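You operate a simulated robot arm through the tools that you are given. There is no shell and no other tool. Be economical: measure what you need, move in short steps, check, and stop when the job is done.

The job below is to be done with a simulated robot arm. You get a single attempt, and the scene is never put back.

## Task
Put one of the brass adapters from the left end of the work bench on the gasket pack there. Put the blue nozzle marked "55 psi" from the top of the desk on the top of the rear step and the blue nozzle that says "60 psi" in the open top of the tool chest. Put two of the white cartons from the top of the steel bench on the lower shelf of the pump stand. Take the green tub and leave it in the white tray. The order is free. Set down upright: brass adapter, blue nozzle, white carton.

The check looks at the end state, three seconds after you hand in, the way a careful person would. Anything else that was tipped, shoved, dropped, spilled or broken makes it a failure.

## Robot
A 6-joint arm with a two-finger parallel gripper on a trunk, on a base that drives. Base frame: it is fixed to the floor where the robot stands at the start and does not move with it; the origin is under the middle of the robot, x ahead of it, y to its left, z up; the surface under the hand at the start is at about z = 0.86. Readings come in m, rad, newtons and seconds.
With the tool pointing down near the work surface it reaches from about 0.46 to 0.88 m from the robot's upright axis, wherever it stands. Its first joint turns from -2.007 to 2.007 rad. Places, roughly: blue nozzle [-2, -3.75, 0.75]; brass adapter [0.5, -0.25, 1]; gasket pack [0.75, 0.25, 0.75]; green tub [-4, 7.5, 1]; lower shelf of the pump stand [-6.6, 7.7, 0.2]; open top of the tool chest [-2.9, -4.9, 1.1]; top of the rear step (236x19 cm) [-6.06, -4.24, 0.5]; white carton [-4.25, 7.25, 1]; white tray (25x17x5 cm) [-3.2, 4.5, 0.9]. Payload 4.2 kg.
The TCP is the grasp point between the finger pads, 0.023 m short of the fingertips. In the tool frame z runs along the fingers and y along their closing line. Largest opening 0.094 m; finger width 0.038, thickness 0.01; the body of the gripper, 0.054 by 0.096 m, starts 0.039 m behind the TCP.
Orientation is that of the tool frame in the base frame, as [roll, pitch, yaw] about the fixed x, y, z axes, in that order (R = Rz(yaw) Ry(pitch) Rx(roll)). With the fingers straight down and closing along the base's y, the tool's x points along the base's -x, its y along +y and its z along -z.

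## Interface
- The arm moves only by the tool apply_moves. Its argument "increments" is a list of rows, each an object of numbers (a shift or turn left out is 0, a gripper value left out holds the last): "dx", "dy", "dz": the shift along the base's x, y, z in units of 150 mm (1.0 is 150 mm); "ax", "ay", "az": the turn, a rotation vector about the base's x, y, z in units of 60 degrees (1.0 is 60 degrees); "grip": the opening, from 0 (shut) to 1 (fully open). In form: [{"dx": .., "dy": .., "dz": .., "ax": .., "ay": .., "az": .., "grip": ..}, ...]. A call has 1 to 8 rows; each row is the pose to reach, as a shift and turn from the pose commanded when the call began. A call with a number of a shift or a turn outside -1 to 1 is refused whole. A row lasts 0.2 s, in which the tool goes at most 0.05 m and 0.15 rad; a call with a longer step from one row to the next is refused whole, and so is a gripper value outside its range. A pose out of reach is approached as far as the arm can. The call stops where the force on the tool passes 40 N (or 10 N more than at its start, if that is more) or the arm is blocked; 0.2 s more then pass. The fingers move at their own pace (about 0.108 m/s each) and stop on an object; they squeeze with about 44 N. The grip force told is the motor's: it shows also when the fingers shut on nothing. Time passes only in rows, and 0.2 s behind the last, so rows that repeat a pose let the fingers close. It gives the time, the measured TCP pose, the force on the tool (base axes), the opening and the grip force at its end, in the units of the frame above (readings bear some noise), with the torque about the TCP (base axes, N m) and any sound that the robot's microphone picked up, and new pictures: "views" is both (left out), scene, wrist or none.
- Cameras (640 x 400 px; columns grow to the right, rows downward): "scene" is now at [0.2343, 0.191, 1.4039]; the picture's right is [-0.05, -1.00, 0.00], its down [-0.68, 0.03, -0.73] and it looks along [0.73, -0.03, -0.68] (base axes); focal length 275 px, centre (320, 200). "wrist" rides on the gripper at [0.086, 0.016, -0.075] in the tool frame; the picture's right is [-0.18, 0.98, 0.00], its down [-0.58, -0.11, -0.81] and it looks along [-0.79, -0.15, 0.59] (tool axes); focal length 243 px, centre (320, 200). There is no depth. A picture from a camera that has moved, and an enlarged one, comes with that camera's place and axes in the base frame and with its lens.
- raise_lower(by): slides the trunk up (or, below 0, down) by that many m; the arm and the scene camera ride with it, the base frame stays. It gives what a move gives, with no picture.
- steer(legs): drives the robot by 1 to 6 legs, each [ahead, turn to the left] in m and rad, along the robot's own axes; the way and the turn of a leg run together, so that a leg with both is an arc; at most 1.5 m and 3.142 rad a leg. The arm and the cameras ride along, it lands a little off, and it stops where it bumps. It gives what a move gives, and a new picture of the scene camera.
- pan_tilt(pan, tilt): turns the head with the scene camera to pan (to the left, within 1.396 rad either way) and tilt (down, from -0.506 to 1.204), counted from straight ahead of the robot. It gives what a move gives, and a new picture of the scene camera.
- close_up(camera, box): a new picture of the part [left, top, right, bottom] of that camera's present view, enlarged. The clock stands still meanwhile.
- sign_off(): hands the job in; it is judged then, once.

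Work in short steps. Places have to be worked out from the pictures, the camera data and where the tool is seen: move nearer, look again, correct. Check each grasp and each placing, and mend what went wrong. You have 186 turns and 260 pictures in all, those below and enlarged ones among them. Open the gripper and draw the arm clear of the work before you hand the job in, unless the task says otherwise; then end with one line.

The tools are called after "Call:" as name(argument=value, ...) on one line, values as JSON. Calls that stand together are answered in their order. apply_moves: Moves the arm, as the interface text tells. Its arguments: {"type":"object","properties":{"increments":{"type":"array","items":{"type":"object","properties":{"dx":{"type":"number"},"dy":{"type":"number"},"dz":{"type":"number"},"ax":{"type":"number"},"ay":{"type":"number"},"az":{"type":"number"},"grip":{"type":"number"}}}},"views":{"type":"string","enum":["both","scene","wrist","none"]}},"required":["increments"]} The other tools are called the same way: raise_lower (by) slides the trunk up or down; steer (legs) drives the base; pan_tilt (pan, tilt) turns the head that bears the scene camera; close_up (camera, box) takes an enlarged picture of a part of a camera's view; sign_off () hands the job in.

At the start:

```text
clock: 0.0
tool_pos: [0.4918, 0.102, 1.2205]
orientation: [3.141, -0.001, -3.141]
ft_force: [0.0, -0.4, -0.3]
ft_torque: [-0.01, -0.02, 0.0]
finger_gap: 0.0941
finger_force: 0.0
trunk travel left (down, up): [-0.775, 0.215]
robot x, y, heading: [0.0041, -0.0023, -0.001]
head pan, tilt: [-0.047, 0.752]
```

scene: 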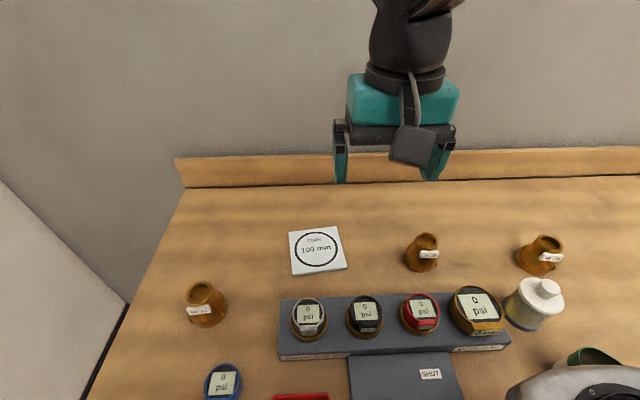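
wrist: 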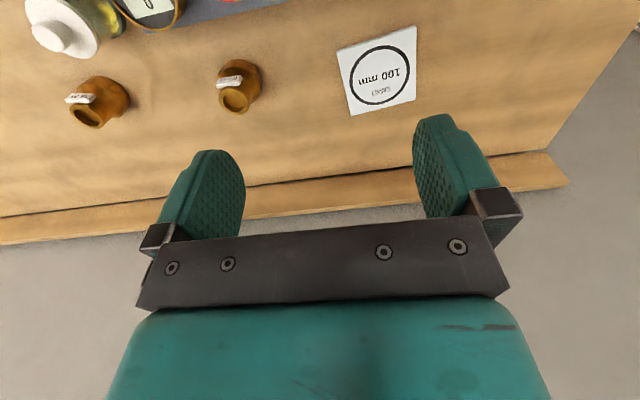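

The scene shows a gasket pack card around (0.64, 0.18) and three brass adapters. I'll take enlarged looks at the adapters and the pack.

Call:
close_up(camera="scene", box=[270, 210, 470, 335])

Call:
close_up(camera="wrist", box=[40, 20, 440, 270])

```text
3.20 times, centred on (370, 272) of scene
camera zoom: at [0.2343, 0.191, 1.4039], right [-0.05, -1.0, 0.0], down [-0.68, 0.03, -0.73], along [0.73, -0.03, -0.68], focal length 881 px, centre (160, -32)
```

zoom: 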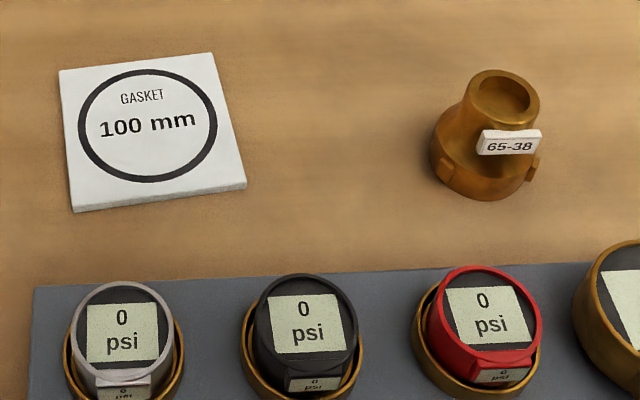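

```text
1.60 times, centred on (240, 145) of wrist
camera zoom: at [0.4054, 0.1188, 1.2954], right [0.18, 0.98, 0.0], down [0.58, -0.11, 0.81], along [0.79, -0.15, -0.59], focal length 388 px, centre (448, 288)
```

zoom: 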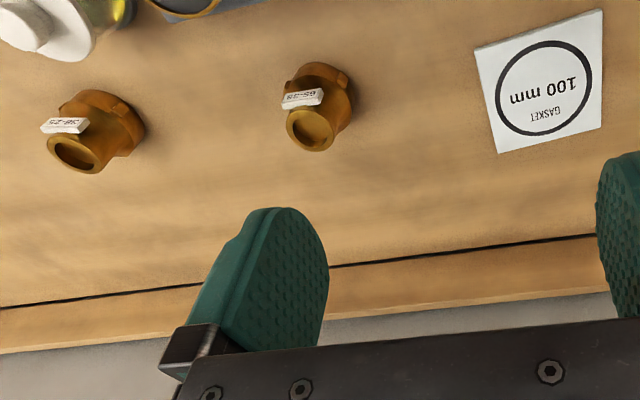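

The nearest adapter ("65-38") I judge at about (0.593, -0.057), neck ~5 cm wide, top near z 0.94. I'll move above it and look.

Call:
apply_moves(increments=[{"dx": 0.13, "dy": -0.2, "dz": -0.2}, {"dx": 0.26, "dy": -0.4, "dz": -0.4}, {"dx": 0.4, "dy": -0.6, "dz": -0.55}, {"dx": 0.53, "dy": -0.8, "dz": -0.7}, {"dx": 0.62, "dy": -0.95, "dz": -0.85}, {"dx": 0.673, "dy": -1.0, "dz": -1.0}, {"dx": 0.673, "dy": -1.0, "dz": -1.0}])

```text
clock: 1.6
tool_pos: [0.5932, -0.0442, 1.0714]
orientation: [3.141, 0.0, -3.14]
ft_force: [0.5, -0.1, 0.6]
ft_torque: [-0.01, -0.05, 0.0]
finger_gap: 0.0942
finger_force: 0.1
trunk travel left (down, up): [-0.775, 0.215]
robot x, y, heading: [0.0012, -0.0028, -0.0]
head pan, tilt: [-0.047, 0.752]
camera scene: at [0.2342, 0.191, 1.4039], right [-0.05, -1.0, 0.0], down [-0.68, 0.03, -0.73], along [0.73, -0.03, -0.68], focal length 275 px, centre (320, 200)
camera wrist: at [0.5068, -0.0298, 1.1455], right [0.18, 0.98, 0.0], down [0.58, -0.11, 0.81], along [0.79, -0.15, -0.59], focal length 243 px, centre (320, 200)
```

scene: 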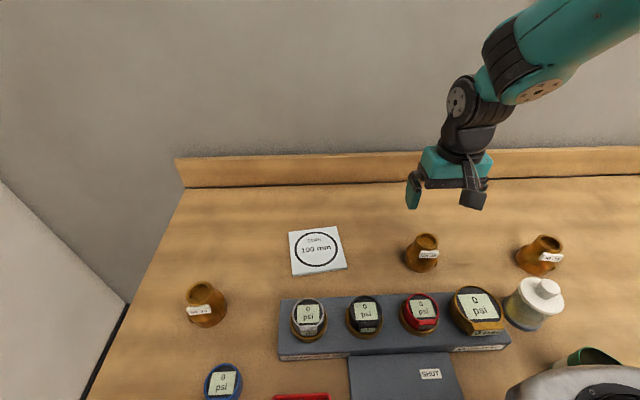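
wrist: 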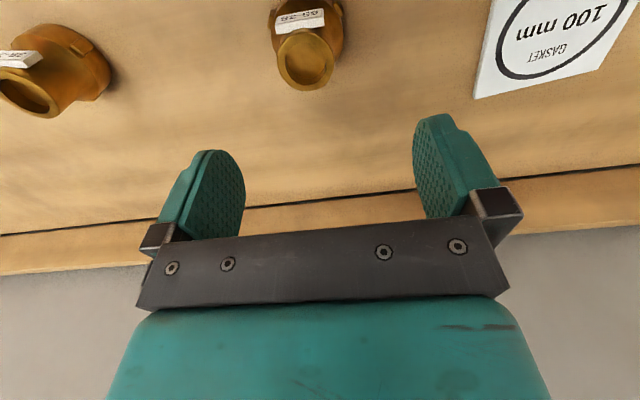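

The wrist view puts the adapter's top at about (0.593, -0.056, 0.932). I'll centre, descend part-way and look closely at its profile.

Call:
apply_moves(increments=[{"dy": -0.08, "dz": -0.2}, {"dy": -0.08, "dz": -0.5}, {"dy": -0.08, "dz": -0.75}, {"dy": -0.08, "dz": -0.75}])

Call:
close_up(camera="scene", box=[380, 190, 480, 290])

```text
clock: 2.6
tool_pos: [0.5937, -0.0607, 0.961]
orientation: [-3.141, 0.002, 3.141]
ft_force: [0.5, -0.3, 0.7]
ft_torque: [0.0, -0.05, -0.01]
finger_gap: 0.0939
finger_force: 0.0
trunk travel left (down, up): [-0.775, 0.215]
robot x, y, heading: [-0.0033, -0.0002, -0.003]
head pan, tilt: [-0.047, 0.752]
camera scene: at [0.2342, 0.191, 1.4039], right [-0.05, -1.0, 0.0], down [-0.68, 0.03, -0.73], along [0.73, -0.03, -0.68], focal length 275 px, centre (320, 200)
camera wrist: at [0.5063, -0.0439, 1.0346], right [0.18, 0.98, 0.0], down [0.58, -0.11, 0.81], along [0.79, -0.15, -0.59], focal length 243 px, centre (320, 200)
```

scene: 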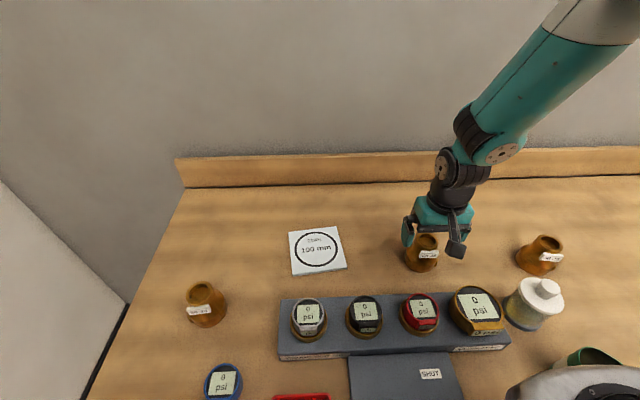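
wrist: 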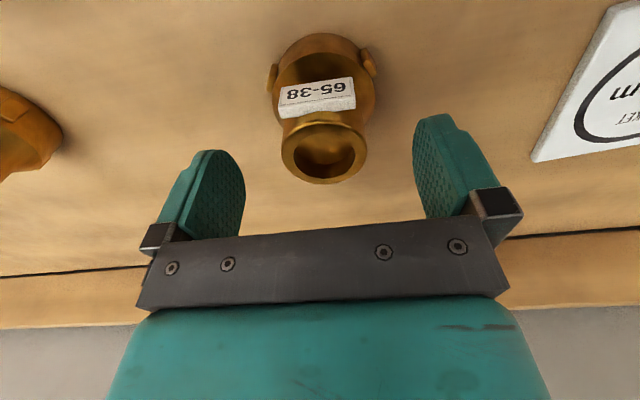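

```text
4.00 times, centred on (430, 240) of scene
camera zoom: at [0.2342, 0.191, 1.4039], right [-0.05, -1.0, 0.0], down [-0.68, 0.03, -0.73], along [0.73, -0.03, -0.68], focal length 1101 px, centre (-120, 40)
```

zoom: 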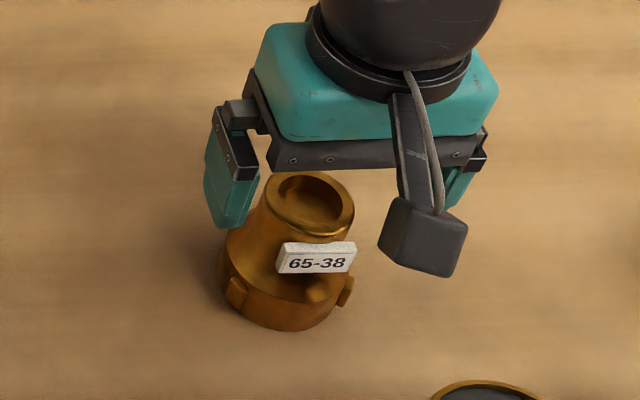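

The adapter is centred between the fingers to within a few mm. I'll descend to grip the neck at about z 0.92 and close.

Call:
apply_moves(increments=[{"dx": 0.02, "dy": 0.015, "dz": -0.25}, {"dx": 0.02, "dy": 0.015, "dz": -0.25}, {"dx": 0.02, "dy": 0.015, "dz": -0.25, "grip": 0}, {"dx": 0.02, "dy": 0.015, "dz": -0.25, "grip": 0}, {"dx": 0.02, "dy": 0.015, "dz": -0.25, "grip": 0}])

```text
clock: 3.8
tool_pos: [0.5966, -0.0584, 0.9233]
orientation: [-3.141, 0.0, -3.141]
ft_force: [0.4, 0.0, 0.6]
ft_torque: [-0.03, -0.11, -0.05]
finger_gap: 0.0476
finger_force: 44.1
trunk travel left (down, up): [-0.775, 0.215]
robot x, y, heading: [0.0006, 0.0008, -0.003]
head pan, tilt: [-0.047, 0.752]
camera scene: at [0.2344, 0.191, 1.4039], right [-0.05, -1.0, 0.0], down [-0.68, 0.03, -0.73], along [0.73, -0.03, -0.68], focal length 275 px, centre (320, 200)
camera wrist: at [0.51, -0.0414, 0.9976], right [0.18, 0.98, 0.0], down [0.58, -0.11, 0.81], along [0.79, -0.15, -0.59], focal length 243 px, centre (320, 200)
```

scene: 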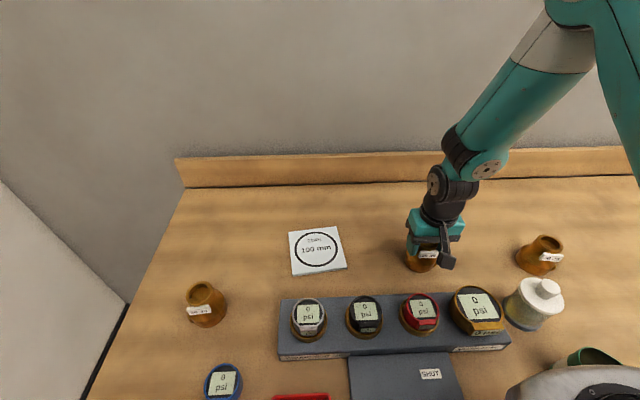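
wrist: 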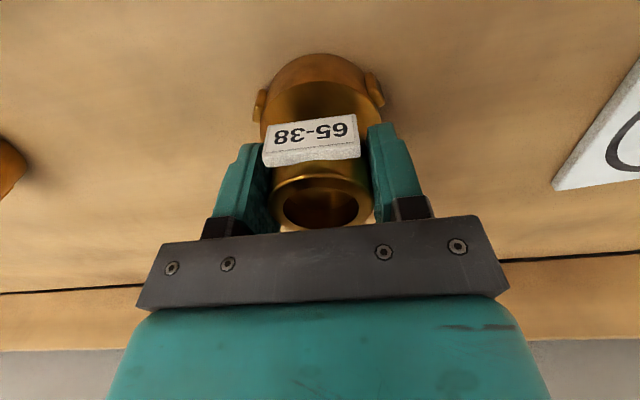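

Held at 4.8 cm. I'll lift and carry it toward the pack, which I place at about (0.635, 0.184).

Call:
apply_moves(increments=[{"dz": 0.3}, {"dz": 0.55}, {"dz": 0.55, "dx": 0.08, "dy": 0.3}, {"dz": 0.55, "dx": 0.16, "dy": 0.6}, {"dz": 0.55, "dx": 0.25, "dy": 0.9}, {"dz": 0.55, "dx": 0.25, "dy": 1.0}], views="none")

Call:
apply_moves(increments=[{"dy": 0.3}, {"dy": 0.6}, {"dy": 0.6}])

```text
clock: 5.2
tool_pos: [0.6344, 0.0936, 1.0056]
orientation: [3.141, 0.0, 3.142]
ft_force: [-0.1, 0.3, -3.5]
ft_torque: [0.01, 0.01, -0.02]
finger_gap: 0.0474
finger_force: 43.9
trunk travel left (down, up): [-0.775, 0.215]
robot x, y, heading: [-0.0011, 0.0008, 0.002]
head pan, tilt: [-0.047, 0.752]
```

```text
clock: 6.0
tool_pos: [0.6337, 0.1813, 1.004]
orientation: [3.141, 0.002, 3.14]
ft_force: [-0.2, -0.4, -3.2]
ft_torque: [-0.01, 0.04, 0.01]
finger_gap: 0.0478
finger_force: 43.5
trunk travel left (down, up): [-0.775, 0.215]
robot x, y, heading: [0.0016, -0.0028, 0.004]
head pan, tilt: [-0.047, 0.752]
camera scene: at [0.2344, 0.1911, 1.4039], right [-0.05, -1.0, 0.0], down [-0.68, 0.03, -0.73], along [0.73, -0.03, -0.68], focal length 275 px, centre (320, 200)
camera wrist: at [0.5461, 0.1982, 1.0787], right [0.18, 0.98, 0.0], down [0.58, -0.11, 0.81], along [0.79, -0.15, -0.59], focal length 243 px, centre (320, 200)
```

scene: 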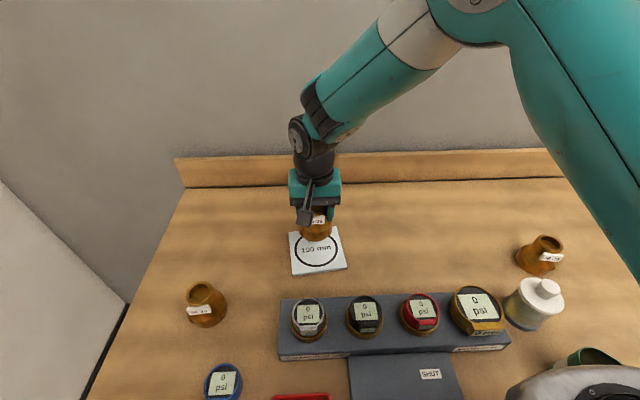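
wrist: 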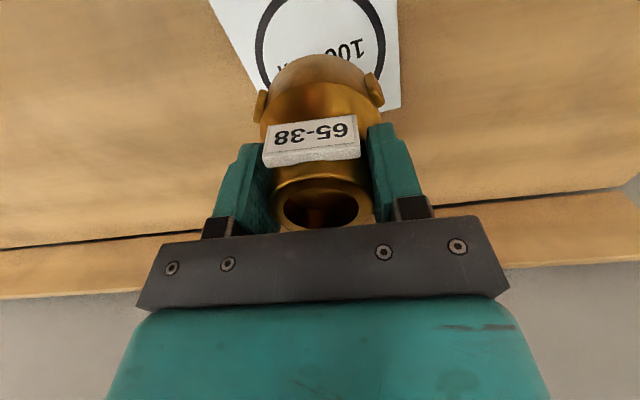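

The adapter hangs over the card. I'll lower until contact.

Call:
apply_moves(increments=[{"dz": -0.25, "dy": 0.015}, {"dz": -0.43, "dy": 0.015}, {"dz": -0.43, "dy": 0.015}])

```text
clock: 6.8
tool_pos: [0.6329, 0.1826, 0.9394]
orientation: [-3.141, 0.001, -3.141]
ft_force: [0.8, -1.7, -4.0]
ft_torque: [0.01, 0.0, 0.0]
finger_gap: 0.0476
finger_force: 44.7
trunk travel left (down, up): [-0.775, 0.215]
robot x, y, heading: [-0.0017, -0.0017, 0.005]
head pan, tilt: [-0.047, 0.752]
camera scene: at [0.2344, 0.1911, 1.4039], right [-0.05, -1.0, 0.0], down [-0.68, 0.03, -0.73], along [0.73, -0.03, -0.68], focal length 275 px, centre (320, 200)
camera wrist: at [0.5464, 0.1997, 1.0133], right [0.18, 0.98, 0.0], down [0.58, -0.11, 0.81], along [0.79, -0.15, -0.59], focal length 243 px, centre (320, 200)
```

scene: 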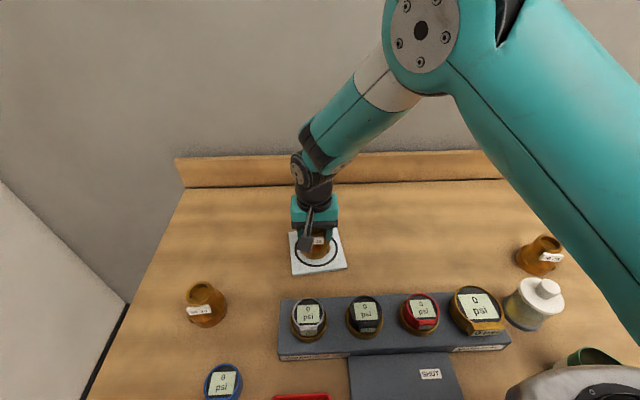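
wrist: 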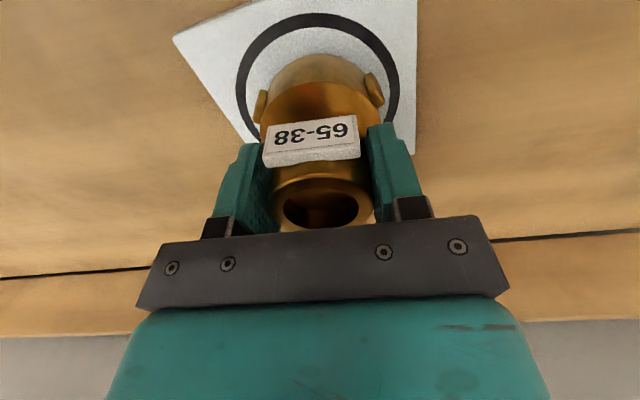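

Nearly centred in the ring. I'll ease down in small steps and watch the force.

Call:
apply_moves(increments=[{"dz": -0.02}, {"dz": -0.035}, {"dz": -0.05}, {"dz": -0.05}], views="none")

```text
clock: 7.8
tool_pos: [0.6334, 0.1848, 0.9329]
orientation: [3.139, 0.002, -3.141]
ft_force: [-1.3, -4.2, 19.8]
ft_torque: [-0.41, 0.41, -0.01]
finger_gap: 0.0477
finger_force: 44.1
trunk travel left (down, up): [-0.775, 0.215]
robot x, y, heading: [0.0029, -0.0019, -0.003]
head pan, tilt: [-0.047, 0.752]
```

Contact at z≈0.933 (20 N). I'll back up a hair, open, and rise clear.

Call:
apply_moves(increments=[{"dz": 0.008}, {"dz": 0.008, "grip": 0.85}, {"dz": 0.008, "grip": 0.85}, {"dz": 0.3, "grip": 0.85}, {"dz": 0.6, "grip": 0.85}, {"dz": 0.9, "grip": 1}])

```text
clock: 9.2
tool_pos: [0.634, 0.1843, 1.0667]
orientation: [3.141, 0.0, 3.141]
ft_force: [0.1, -0.4, -1.0]
ft_torque: [-0.01, 0.02, 0.02]
finger_gap: 0.0937
finger_force: 0.1
trunk travel left (down, up): [-0.775, 0.215]
robot x, y, heading: [0.0034, 0.0004, 0.003]
head pan, tilt: [-0.047, 0.752]
camera scene: at [0.2347, 0.1912, 1.4037], right [-0.05, -1.0, 0.0], down [-0.68, 0.03, -0.73], along [0.73, -0.03, -0.68], focal length 275 px, centre (320, 200)
camera wrist: at [0.5475, 0.2004, 1.1407], right [0.18, 0.98, 0.0], down [0.58, -0.11, 0.81], along [0.79, -0.15, -0.59], focal length 243 px, centre (320, 200)
```

scene: 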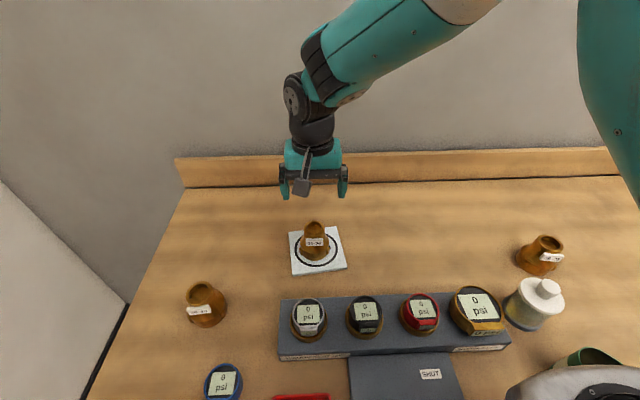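
wrist: 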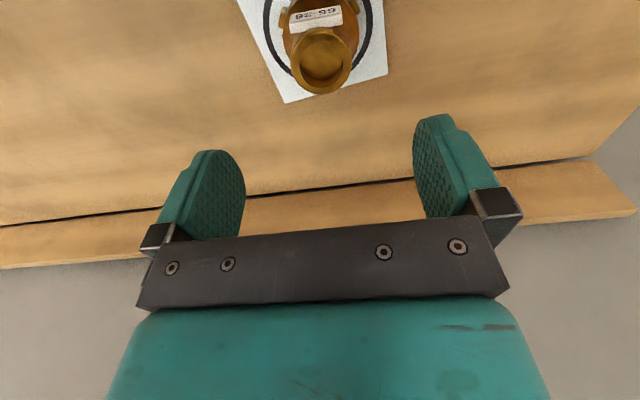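

Adapter stands on the pack. Now I raise and retract the arm, then look around for the drive.

Call:
apply_moves(increments=[{"dx": -0.2, "dy": -0.2, "dz": 0.2}, {"dx": -0.4, "dy": -0.4, "dz": 0.4}, {"dx": -0.6, "dy": -0.6, "dz": 0.6}, {"dx": -0.8, "dy": -0.8, "dz": 0.8}, {"dx": -0.95, "dy": -1, "dz": 1}, {"dx": -0.95, "dy": -1, "dz": 1}], views="none")

Call:
pan_tilt(pan=-1.39, tilt=0.3)

Call:
pan_tilt(pan=1.39, tilt=0.3)

```text
refused: row 1 steps farther than a row can; nothing moved
```

```text
clock: 10.7
tool_pos: [0.6339, 0.185, 1.0663]
orientation: [3.141, 0.0, 3.14]
ft_force: [0.2, -0.1, 0.7]
ft_torque: [0.0, 0.02, 0.01]
finger_gap: 0.0943
finger_force: 0.1
trunk travel left (down, up): [-0.775, 0.215]
robot x, y, heading: [-0.0011, -0.0018, -0.003]
head pan, tilt: [-1.389, 0.3]
camera scene: at [0.1685, 0.1031, 1.4444], right [-0.98, -0.18, 0.0], down [-0.05, 0.29, -0.96], along [0.17, -0.94, -0.3], focal length 275 px, centre (320, 200)
```

scene: 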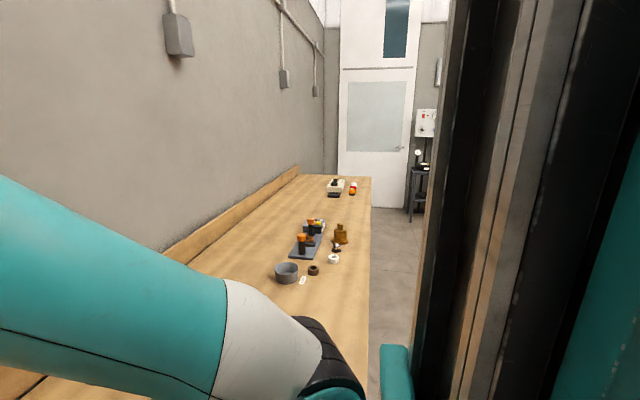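

```text
clock: 13.1
tool_pos: [0.6339, 0.1837, 1.0668]
orientation: [3.141, 0.002, 3.141]
ft_force: [-0.6, 0.3, -1.1]
ft_torque: [0.04, -0.03, -0.02]
finger_gap: 0.094
finger_force: 0.1
trunk travel left (down, up): [-0.775, 0.215]
robot x, y, heading: [0.0004, 0.0011, 0.0]
head pan, tilt: [1.389, 0.3]
camera scene: at [0.1685, 0.2868, 1.4444], right [0.98, -0.18, 0.0], down [-0.05, -0.29, -0.96], along [0.17, 0.94, -0.3], focal length 275 px, centre (320, 200)
```

scene: 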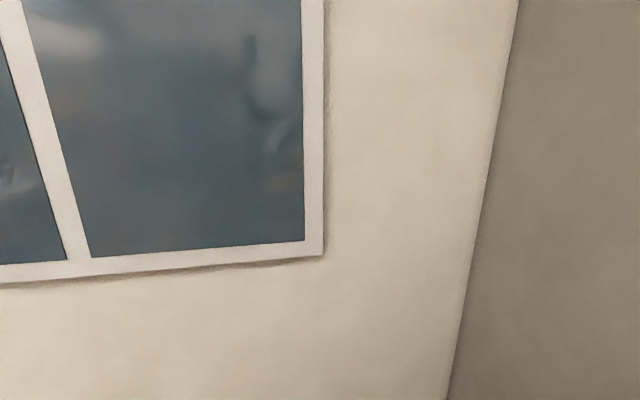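

Left is a wall. I'll retract the arm in smaller steps.

Call:
apply_moves(increments=[{"dz": 0.3}, {"dx": -0.1, "dy": -0.15, "dz": 0.5}, {"dx": -0.2, "dy": -0.3, "dz": 0.7}, {"dx": -0.35, "dy": -0.45, "dz": 0.9}, {"dx": -0.55, "dy": -0.65, "dz": 1}, {"dx": -0.75, "dy": -0.85, "dz": 1}, {"dx": -0.95, "dy": -1, "dz": 1}, {"dx": -1, "dy": -1, "dz": 1}], views="none")

Call:
steer(legs=[[-0.5, 0]])

Call:
pan_tilt(pan=-1.39, tilt=0.4)

```text
clock: 14.9
tool_pos: [0.4812, 0.0346, 1.2167]
orientation: [-3.141, 0.0, -3.141]
ft_force: [-0.2, 0.2, -0.1]
ft_torque: [-0.01, 0.05, 0.0]
finger_gap: 0.0941
finger_force: 0.0
trunk travel left (down, up): [-0.775, 0.215]
robot x, y, heading: [-0.0015, -0.0033, 0.002]
head pan, tilt: [1.389, 0.3]
```

```text
clock: 17.9
tool_pos: [-0.0155, 0.0333, 1.2175]
orientation: [-3.141, 0.0, 3.137]
ft_force: [0.8, 0.9, -0.7]
ft_torque: [0.03, 0.02, -0.01]
finger_gap: 0.0939
finger_force: 0.1
trunk travel left (down, up): [-0.775, 0.215]
robot x, y, heading: [-0.499, 0.0018, -0.002]
head pan, tilt: [1.389, 0.3]
camera scene: at [-0.3267, 0.2872, 1.4444], right [0.98, -0.19, 0.0], down [-0.05, -0.29, -0.96], along [0.18, 0.94, -0.3], focal length 275 px, centre (320, 200)
```

scene: 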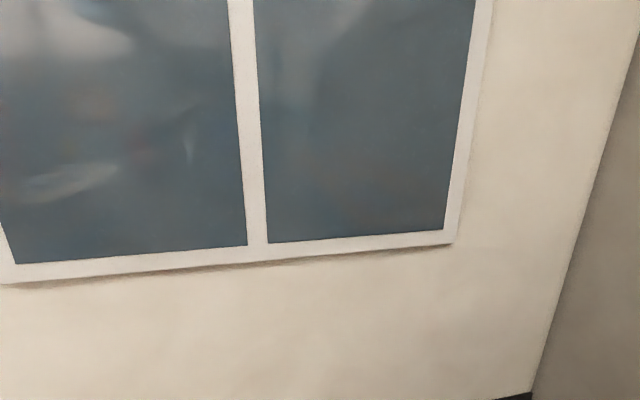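

```text
clock: 20.3
tool_pos: [-0.0141, 0.0338, 1.2173]
orientation: [-3.139, 0.001, 3.137]
ft_force: [0.4, -0.9, -1.0]
ft_torque: [0.02, 0.0, 0.01]
finger_gap: 0.0939
finger_force: 0.0
trunk travel left (down, up): [-0.775, 0.215]
robot x, y, heading: [-0.4981, 0.0008, -0.004]
head pan, tilt: [-1.389, 0.4]
camera scene: at [-0.3278, 0.1043, 1.4351], right [-0.98, -0.18, 0.0], down [-0.07, 0.38, -0.92], along [0.16, -0.91, -0.39], focal length 275 px, centre (320, 200)
```

scene: 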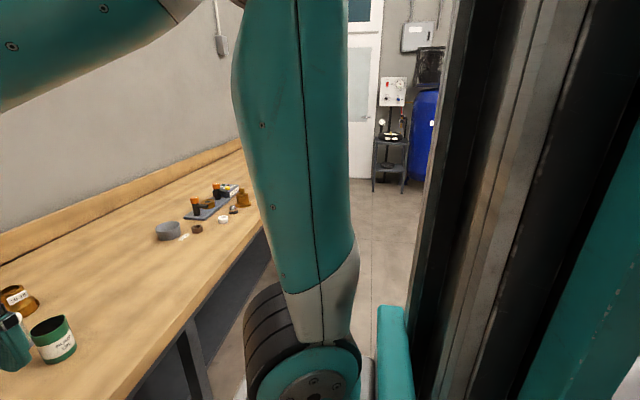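

Floor to the right is clear. I turn right in place and look along -y.

Call:
steer(legs=[[0, -1.571]])

Call:
pan_tilt(pan=0, tilt=0.2)

Call:
pan_tilt(pan=-0.9, tilt=0.2)

```text
clock: 24.6
tool_pos: [-0.4729, -0.4808, 1.216]
orientation: [-3.141, 0.001, 1.551]
ft_force: [0.0, 0.6, -0.7]
ft_torque: [0.0, 0.02, -0.01]
finger_gap: 0.0942
finger_force: 0.0
trunk travel left (down, up): [-0.775, 0.215]
robot x, y, heading: [-0.4954, 0.001, -1.59]
head pan, tilt: [-1.389, 0.4]
camera scene: at [-0.3969, -0.1696, 1.4351], right [-0.16, 0.99, 0.0], down [0.38, 0.06, -0.92], along [-0.91, -0.15, -0.39], focal length 275 px, centre (320, 200)
```

scene: 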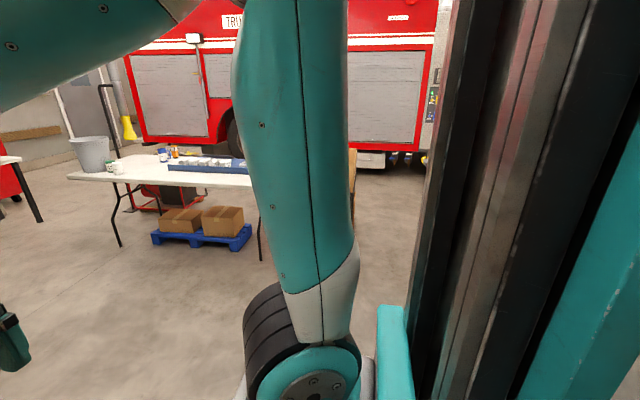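

```text
clock: 26.1
tool_pos: [-0.4714, -0.4811, 1.2161]
orientation: [3.141, -0.002, 1.55]
ft_force: [-0.4, -0.5, -0.3]
ft_torque: [-0.04, 0.02, 0.01]
finger_gap: 0.094
finger_force: 0.0
trunk travel left (down, up): [-0.775, 0.215]
robot x, y, heading: [-0.4991, 0.0029, -1.593]
head pan, tilt: [0.0, 0.201]
camera scene: at [-0.3075, -0.248, 1.4537], right [-1.0, 0.02, 0.0], down [0.0, 0.2, -0.98], along [-0.02, -0.98, -0.2], focal length 275 px, centre (320, 200)
```

scene: 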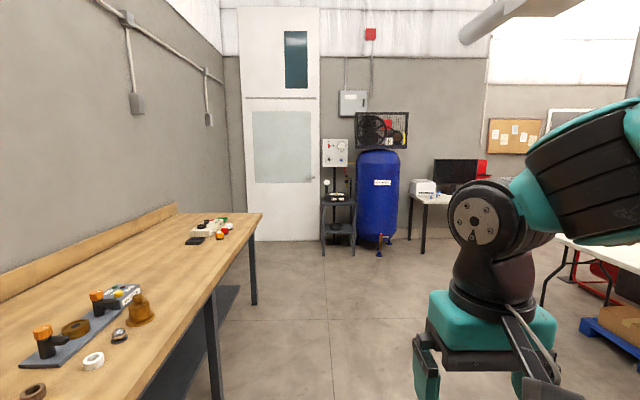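

```text
clock: 27.3
tool_pos: [-0.4713, -0.482, 1.2169]
orientation: [-3.14, 0.0, 1.55]
ft_force: [0.1, -0.5, -0.2]
ft_torque: [-0.01, 0.01, 0.02]
finger_gap: 0.0941
finger_force: 0.0
trunk travel left (down, up): [-0.775, 0.215]
robot x, y, heading: [-0.4973, 0.0044, -1.588]
head pan, tilt: [-0.901, 0.201]
camera scene: at [-0.3797, -0.2112, 1.4537], right [-0.6, 0.8, 0.0], down [0.16, 0.12, -0.98], along [-0.78, -0.59, -0.2], focal length 275 px, centre (320, 200)
```

scene: 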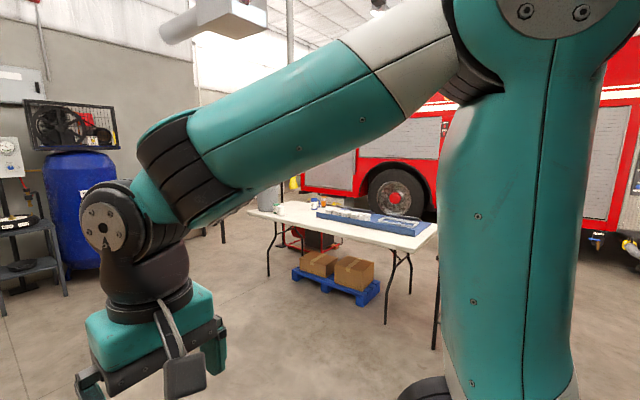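

The desk with monitor lies ahead-right; a folding table occupies about x<-2.2, y -0.8…-2.6. I'll drive diagonally toward the desk and look again.

Call:
steer(legs=[[0, -0.3], [1.1, 0], [0.9, 0]])

Call:
pan_tilt(pan=0, tilt=0.3)

```text
clock: 38.2
tool_pos: [-1.266, -2.349, 1.2161]
orientation: [-3.141, 0.0, 1.238]
ft_force: [-0.5, 0.3, 1.0]
ft_torque: [0.0, 0.0, 0.0]
finger_gap: 0.094
finger_force: 0.1
trunk travel left (down, up): [-0.775, 0.215]
robot x, y, heading: [-1.139, -1.8843, -1.901]
head pan, tilt: [-0.901, 0.201]
camera scene: at [-1.095, -2.1205, 1.4537], right [-0.33, 0.94, 0.0], down [0.19, 0.07, -0.98], along [-0.92, -0.33, -0.2], focal length 275 px, centre (320, 200)
```

scene: 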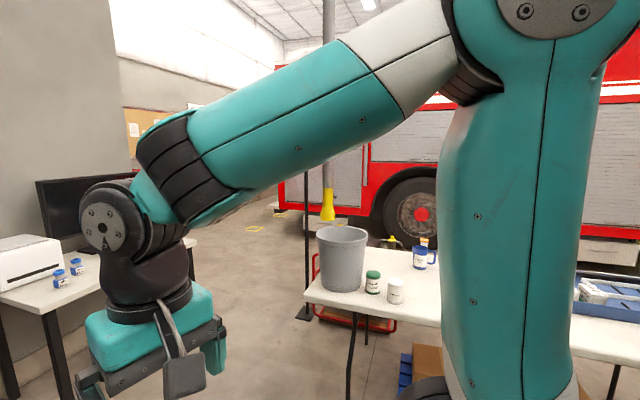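

```text
clock: 39.4
tool_pos: [-1.2651, -2.3494, 1.2154]
orientation: [3.141, 0.001, 1.241]
ft_force: [-1.2, 0.6, 1.1]
ft_torque: [-0.02, -0.01, 0.01]
finger_gap: 0.0939
finger_force: 0.1
trunk travel left (down, up): [-0.775, 0.215]
robot x, y, heading: [-1.144, -1.883, -1.904]
head pan, tilt: [0.0, 0.3]
camera scene: at [-1.0375, -2.1778, 1.4444], right [-0.95, 0.33, 0.0], down [0.1, 0.28, -0.96], along [-0.31, -0.9, -0.3], focal length 275 px, centre (320, 200)
```

scene: 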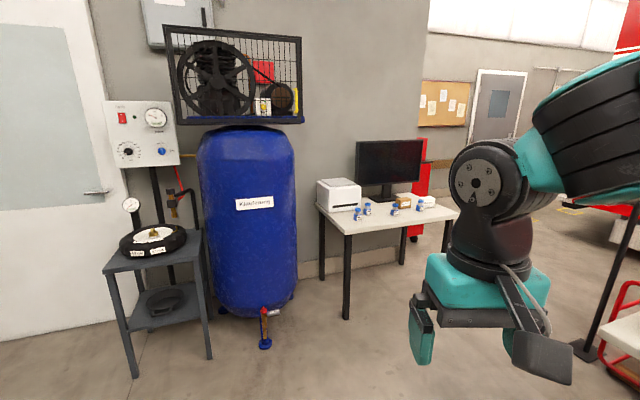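

Nozzles sit on the desk around (-1.85…-2.2, -3.75). I'll drive to about (-1.73, -2.95) and face the desk.

Call:
steer(legs=[[0, -0.165], [1.22, 0], [0, 0.45]])

Call:
pan_tilt(pan=-0.25, tilt=0.65)

```text
clock: 47.7
tool_pos: [-1.7391, -3.4537, 1.2175]
orientation: [3.14, -0.001, 1.509]
ft_force: [-0.7, 1.0, -0.1]
ft_torque: [-0.03, 0.0, 0.0]
finger_gap: 0.0939
finger_force: 0.2
trunk travel left (down, up): [-0.775, 0.215]
robot x, y, heading: [-1.7436, -2.9696, -1.63]
head pan, tilt: [0.0, 0.3]
camera scene: at [-1.5635, -3.2267, 1.4444], right [-1.0, 0.06, 0.0], down [0.02, 0.3, -0.96], along [-0.06, -0.95, -0.3], focal length 275 px, centre (320, 200)
```

scene: 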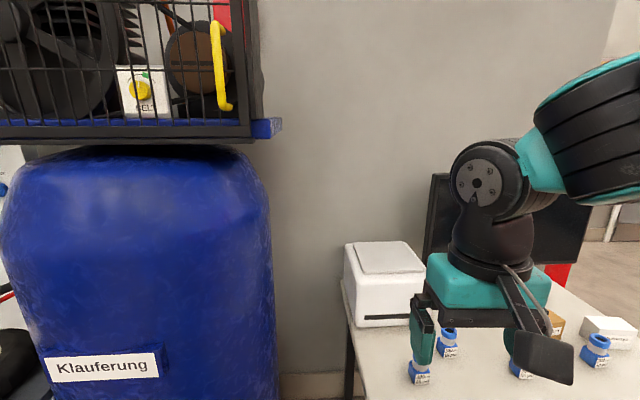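

```text
clock: 48.5
tool_pos: [-1.7384, -3.4537, 1.2171]
orientation: [-3.141, 0.0, 1.51]
ft_force: [0.8, -0.1, -0.1]
ft_torque: [0.01, 0.02, -0.05]
finger_gap: 0.094
finger_force: 0.0
trunk travel left (down, up): [-0.775, 0.215]
robot x, y, heading: [-1.7413, -2.9707, -1.634]
head pan, tilt: [-0.25, 0.649]
camera scene: at [-1.5843, -3.2163, 1.4127], right [-0.95, 0.3, 0.0], down [0.18, 0.58, -0.8], along [-0.24, -0.76, -0.6], focal length 275 px, centre (320, 200)
```

scene: 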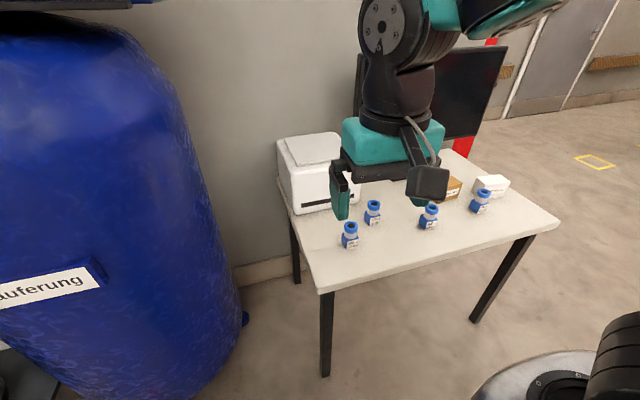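

Four blue nozzles are visible; I'll enlarge to read their labels.

Call:
close_up(camera="scene", box=[325, 180, 415, 260])

Call:
close_up(camera="scene", box=[410, 165, 520, 240])

```text
5.00 times, centred on (370, 220) of scene
camera zoom: at [-1.5843, -3.2163, 1.4127], right [-0.95, 0.3, 0.0], down [0.18, 0.58, -0.8], along [-0.24, -0.76, -0.6], focal length 1376 px, centre (70, 100)
```

zoom: 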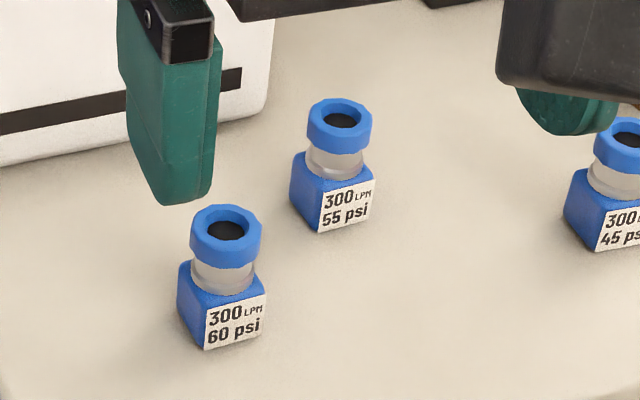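

```text
5.33 times, centred on (465, 202) of scene
camera zoom: at [-1.5843, -3.2163, 1.4127], right [-0.95, 0.3, 0.0], down [0.18, 0.58, -0.8], along [-0.24, -0.76, -0.6], focal length 1468 px, centre (-453, 187)
```

zoom: 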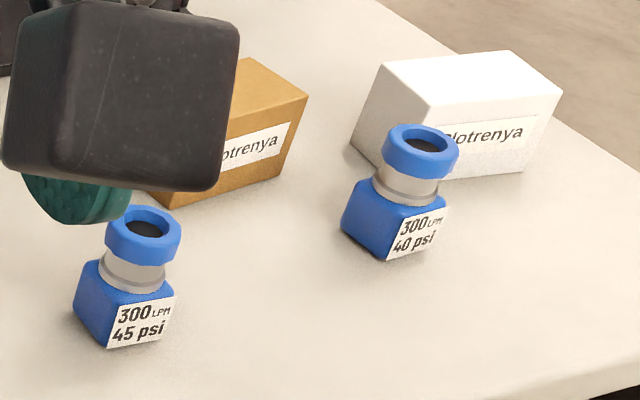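

Labels are clear: 60 psi is the left-front one (~(-1.87,-3.80)), 55 psi behind it (~(-2.0,-3.89)). I'll move forward 0.13 m for reach, then bring the hand above the 60 psi one.

Call:
steer(legs=[[0.14, 0]])

```text
clock: 49.8
tool_pos: [-1.7466, -3.5937, 1.2172]
orientation: [-3.141, -0.001, 1.507]
ft_force: [0.8, 0.2, 0.3]
ft_torque: [-0.02, -0.01, -0.02]
finger_gap: 0.0943
finger_force: 0.0
trunk travel left (down, up): [-0.775, 0.215]
robot x, y, heading: [-1.7473, -3.1115, -1.627]
head pan, tilt: [-0.25, 0.649]
camera scene: at [-1.5931, -3.3562, 1.4126], right [-0.95, 0.31, 0.0], down [0.18, 0.58, -0.8], along [-0.24, -0.76, -0.6], focal length 275 px, centre (320, 200)
```

scene: 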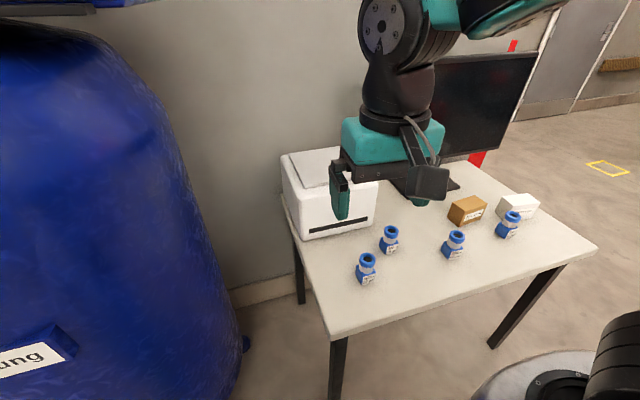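

Moving the hand toward the spot above 60 psi in two stages.

Call:
apply_moves(increments=[{"dx": -0.15, "dy": -0.2, "dz": -0.15}, {"dx": -0.3, "dy": -0.4, "dz": -0.3}, {"dx": -0.45, "dy": -0.6, "dz": -0.45}, {"dx": -0.6, "dy": -0.8, "dz": -0.6}, {"dx": -0.75, "dy": -0.98, "dz": -0.75}, {"dx": -0.85, "dy": -1, "dz": -0.95}, {"dx": -0.85, "dy": -1, "dz": -1}], views="none")

Call:
apply_moves(increments=[{"dy": -0.2, "dz": -0.1}, {"dy": -0.4, "dz": -0.3}, {"dy": -0.4, "dz": -0.4}, {"dy": -0.4, "dz": -0.4}])

```text
clock: 51.4
tool_pos: [-1.8753, -3.7447, 1.0675]
orientation: [3.14, 0.0, 1.507]
ft_force: [-0.2, -0.7, -0.3]
ft_torque: [-0.02, 0.05, -0.02]
finger_gap: 0.094
finger_force: 0.1
trunk travel left (down, up): [-0.775, 0.215]
robot x, y, heading: [-1.7519, -3.1108, -1.628]
head pan, tilt: [-0.25, 0.649]
```

```text
clock: 52.4
tool_pos: [-1.8742, -3.8049, 1.0066]
orientation: [3.14, -0.001, 1.508]
ft_force: [0.2, 0.5, 1.2]
ft_torque: [-0.01, -0.01, 0.0]
finger_gap: 0.094
finger_force: 0.1
trunk travel left (down, up): [-0.775, 0.215]
robot x, y, heading: [-1.7522, -3.1141, -1.63]
head pan, tilt: [-0.25, 0.649]
camera scene: at [-1.5932, -3.3561, 1.4126], right [-0.95, 0.31, 0.0], down [0.18, 0.58, -0.8], along [-0.24, -0.76, -0.6], focal length 275 px, centre (320, 200)
camera wrist: at [-1.8533, -3.719, 1.0803], right [0.97, -0.24, 0.0], down [-0.14, -0.57, 0.81], along [-0.2, -0.78, -0.59], focal length 243 px, centre (320, 200)
```

scene: 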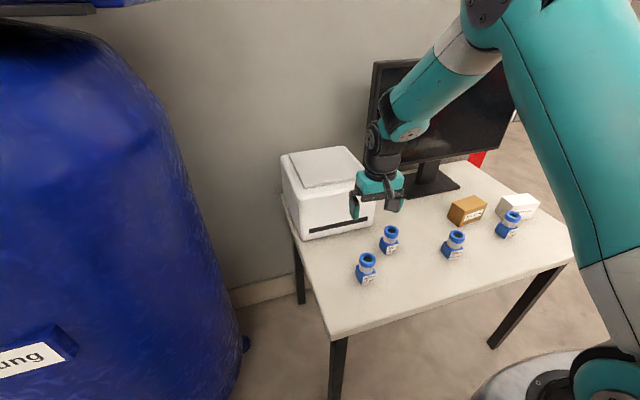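
wrist: 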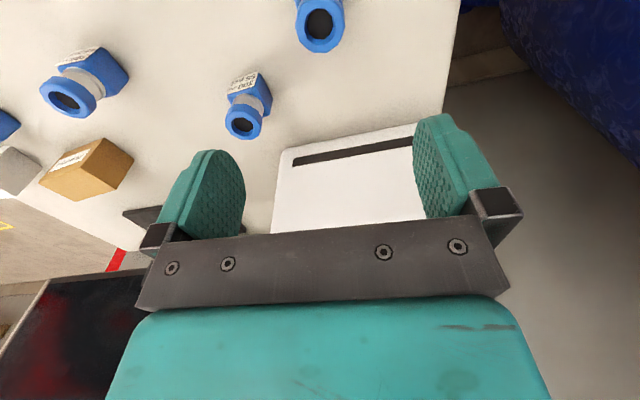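

The wrist view confirms 60 psi at (-1.875, -3.80), top z≈0.823. Descending partway.

Call:
apply_moves(increments=[{"dy": 0.03, "dz": -0.3}, {"dy": 0.03, "dz": -0.6}, {"dy": 0.03, "dz": -0.9}, {"dy": 0.03, "dz": -0.9}])

```text
clock: 53.4
tool_pos: [-1.8766, -3.8032, 0.8711]
orientation: [-3.141, -0.001, 1.508]
ft_force: [-0.2, 0.4, 0.1]
ft_torque: [-0.02, 0.0, 0.0]
finger_gap: 0.094
finger_force: 0.0
trunk travel left (down, up): [-0.775, 0.215]
robot x, y, heading: [-1.7462, -3.1107, -1.628]
head pan, tilt: [-0.25, 0.649]
camera scene: at [-1.5932, -3.3561, 1.4127], right [-0.95, 0.31, 0.0], down [0.19, 0.58, -0.8], along [-0.24, -0.76, -0.6], focal length 275 px, centre (320, 200)
camera wrist: at [-1.8557, -3.7178, 0.9454], right [0.97, -0.25, 0.0], down [-0.15, -0.57, 0.81], along [-0.2, -0.78, -0.59], focal length 243 px, centre (320, 200)
```

scene: 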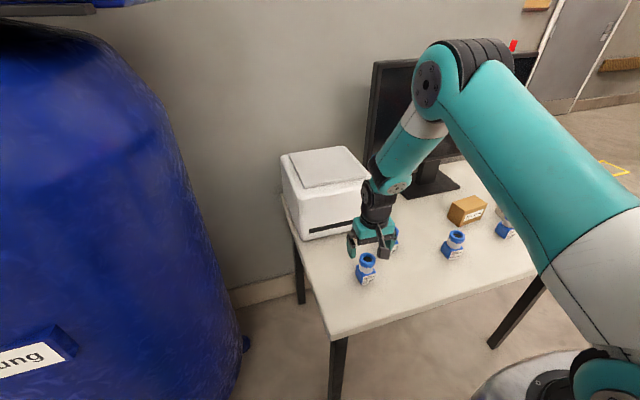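
wrist: 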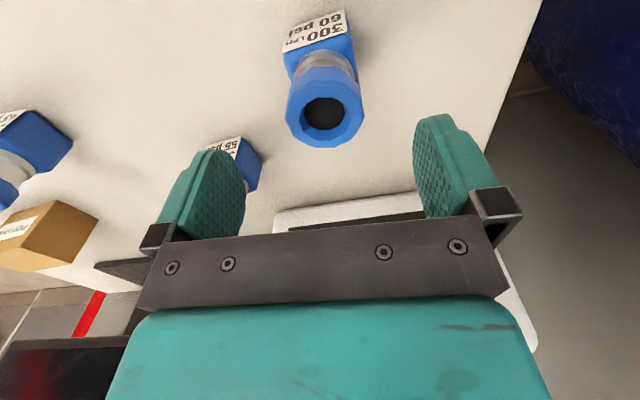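

Well centred; I'll go down to the collar (z≈0.806) and close.

Call:
apply_moves(increments=[{"dx": 0.015, "dy": 0.03, "dz": -0.25}, {"dx": 0.015, "dy": 0.03, "dz": -0.43}, {"dx": 0.015, "dy": 0.03, "dz": -0.43}, {"dx": 0.015, "dy": 0.03, "dz": -0.43, "grip": 0}, {"dx": 0.015, "dy": 0.03, "dz": -0.43, "grip": 0}, {"dx": 0.015, "dy": 0.03, "dz": -0.43, "grip": 0}])

```text
clock: 54.8
tool_pos: [-1.8739, -3.7949, 0.8071]
orientation: [-3.14, 0.001, 1.509]
ft_force: [0.5, 0.0, -0.1]
ft_torque: [-0.04, -0.02, 0.0]
finger_gap: 0.0451
finger_force: 44.2
trunk travel left (down, up): [-0.775, 0.215]
robot x, y, heading: [-1.7533, -3.1112, -1.629]
head pan, tilt: [-0.25, 0.649]
camera scene: at [-1.5931, -3.3562, 1.4126], right [-0.95, 0.31, 0.0], down [0.18, 0.58, -0.8], along [-0.24, -0.76, -0.6], focal length 275 px, centre (320, 200)
camera wrist: at [-1.853, -3.7112, 0.882], right [0.97, -0.24, 0.0], down [-0.15, -0.57, 0.81], along [-0.2, -0.78, -0.59], focal length 243 px, centre (320, 200)
```

scene: 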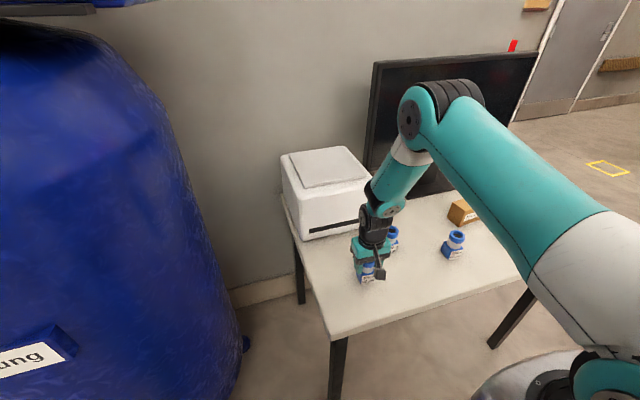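
wrist: 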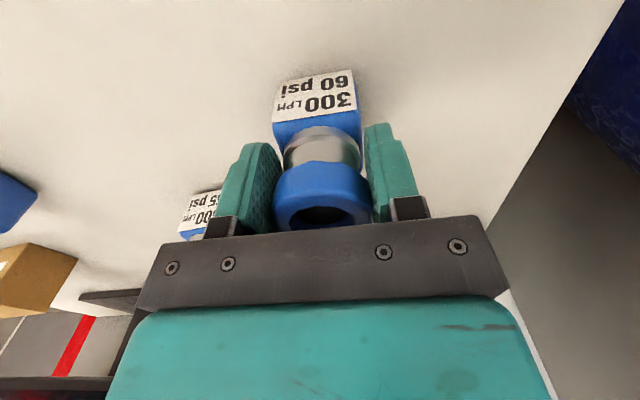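

Gripped (45 mm). Lift straight up, then retract to the carry pose.

Call:
apply_moves(increments=[{"dz": 0.3}, {"dz": 0.6}, {"dz": 0.9}, {"dz": 1, "dy": 0.15}, {"dz": 1, "dy": 0.45}, {"dz": 1, "dy": 0.75, "dx": 0.1}, {"dz": 1, "dy": 1, "dx": 0.2}], views="none")

Call:
apply_moves(increments=[{"dz": 0.3}, {"dz": 0.6, "dy": 0.1}, {"dz": 0.9, "dy": 0.2, "dx": 0.1}, {"dz": 1, "dy": 0.4, "dx": 0.3}, {"dz": 1, "dy": 0.4, "dx": 0.5}, {"dz": 1, "dy": 0.4, "dx": 0.5}])

Call:
pan_tilt(pan=-0.75, tilt=0.3)

```text
clock: 56.4
tool_pos: [-1.8421, -3.6437, 0.9578]
orientation: [3.141, -0.001, 1.509]
ft_force: [0.3, -0.5, -3.0]
ft_torque: [0.0, -0.01, -0.02]
finger_gap: 0.0454
finger_force: 44.4
trunk travel left (down, up): [-0.775, 0.215]
robot x, y, heading: [-1.7527, -3.1141, -1.635]
head pan, tilt: [-0.25, 0.649]
```

```text
clock: 57.8
tool_pos: [-1.7678, -3.5826, 1.1078]
orientation: [-3.141, 0.001, 1.509]
ft_force: [-0.4, 0.4, -1.9]
ft_torque: [-0.02, -0.01, -0.02]
finger_gap: 0.0454
finger_force: 43.5
trunk travel left (down, up): [-0.775, 0.215]
robot x, y, heading: [-1.7536, -3.1094, -1.631]
head pan, tilt: [-0.25, 0.649]
camera scene: at [-1.5932, -3.3562, 1.4126], right [-0.95, 0.31, 0.0], down [0.19, 0.58, -0.8], along [-0.24, -0.76, -0.6], focal length 275 px, centre (320, 200)
camera wrist: at [-1.7459, -3.4975, 1.1827], right [0.97, -0.25, 0.0], down [-0.15, -0.57, 0.81], along [-0.2, -0.78, -0.59], focal length 243 px, centre (320, 200)
```

scene: 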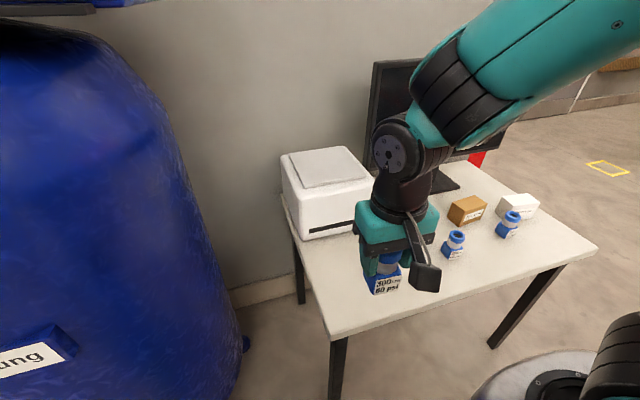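
wrist: 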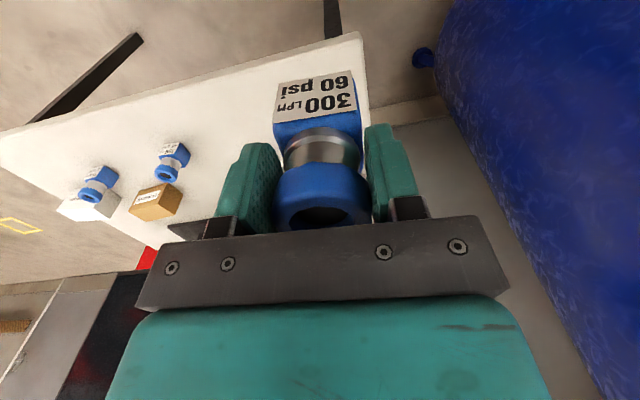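

```text
clock: 58.8
tool_pos: [-1.7685, -3.5829, 1.1093]
orientation: [3.141, 0.002, 1.508]
ft_force: [0.1, -0.2, -1.8]
ft_torque: [-0.02, 0.02, -0.01]
finger_gap: 0.0455
finger_force: 44.0
trunk travel left (down, up): [-0.775, 0.215]
robot x, y, heading: [-1.7489, -3.1104, -1.633]
head pan, tilt: [-0.75, 0.3]
camera scene: at [-1.6343, -3.3379, 1.4443], right [-0.69, 0.72, 0.0], down [0.21, 0.2, -0.96], along [-0.69, -0.66, -0.3], focal length 275 px, centre (320, 200)
```

scene: 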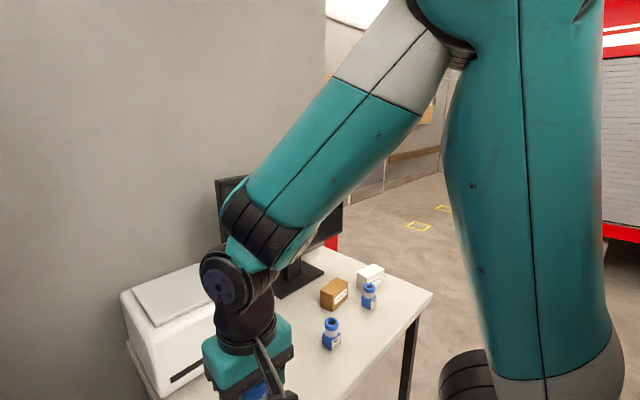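

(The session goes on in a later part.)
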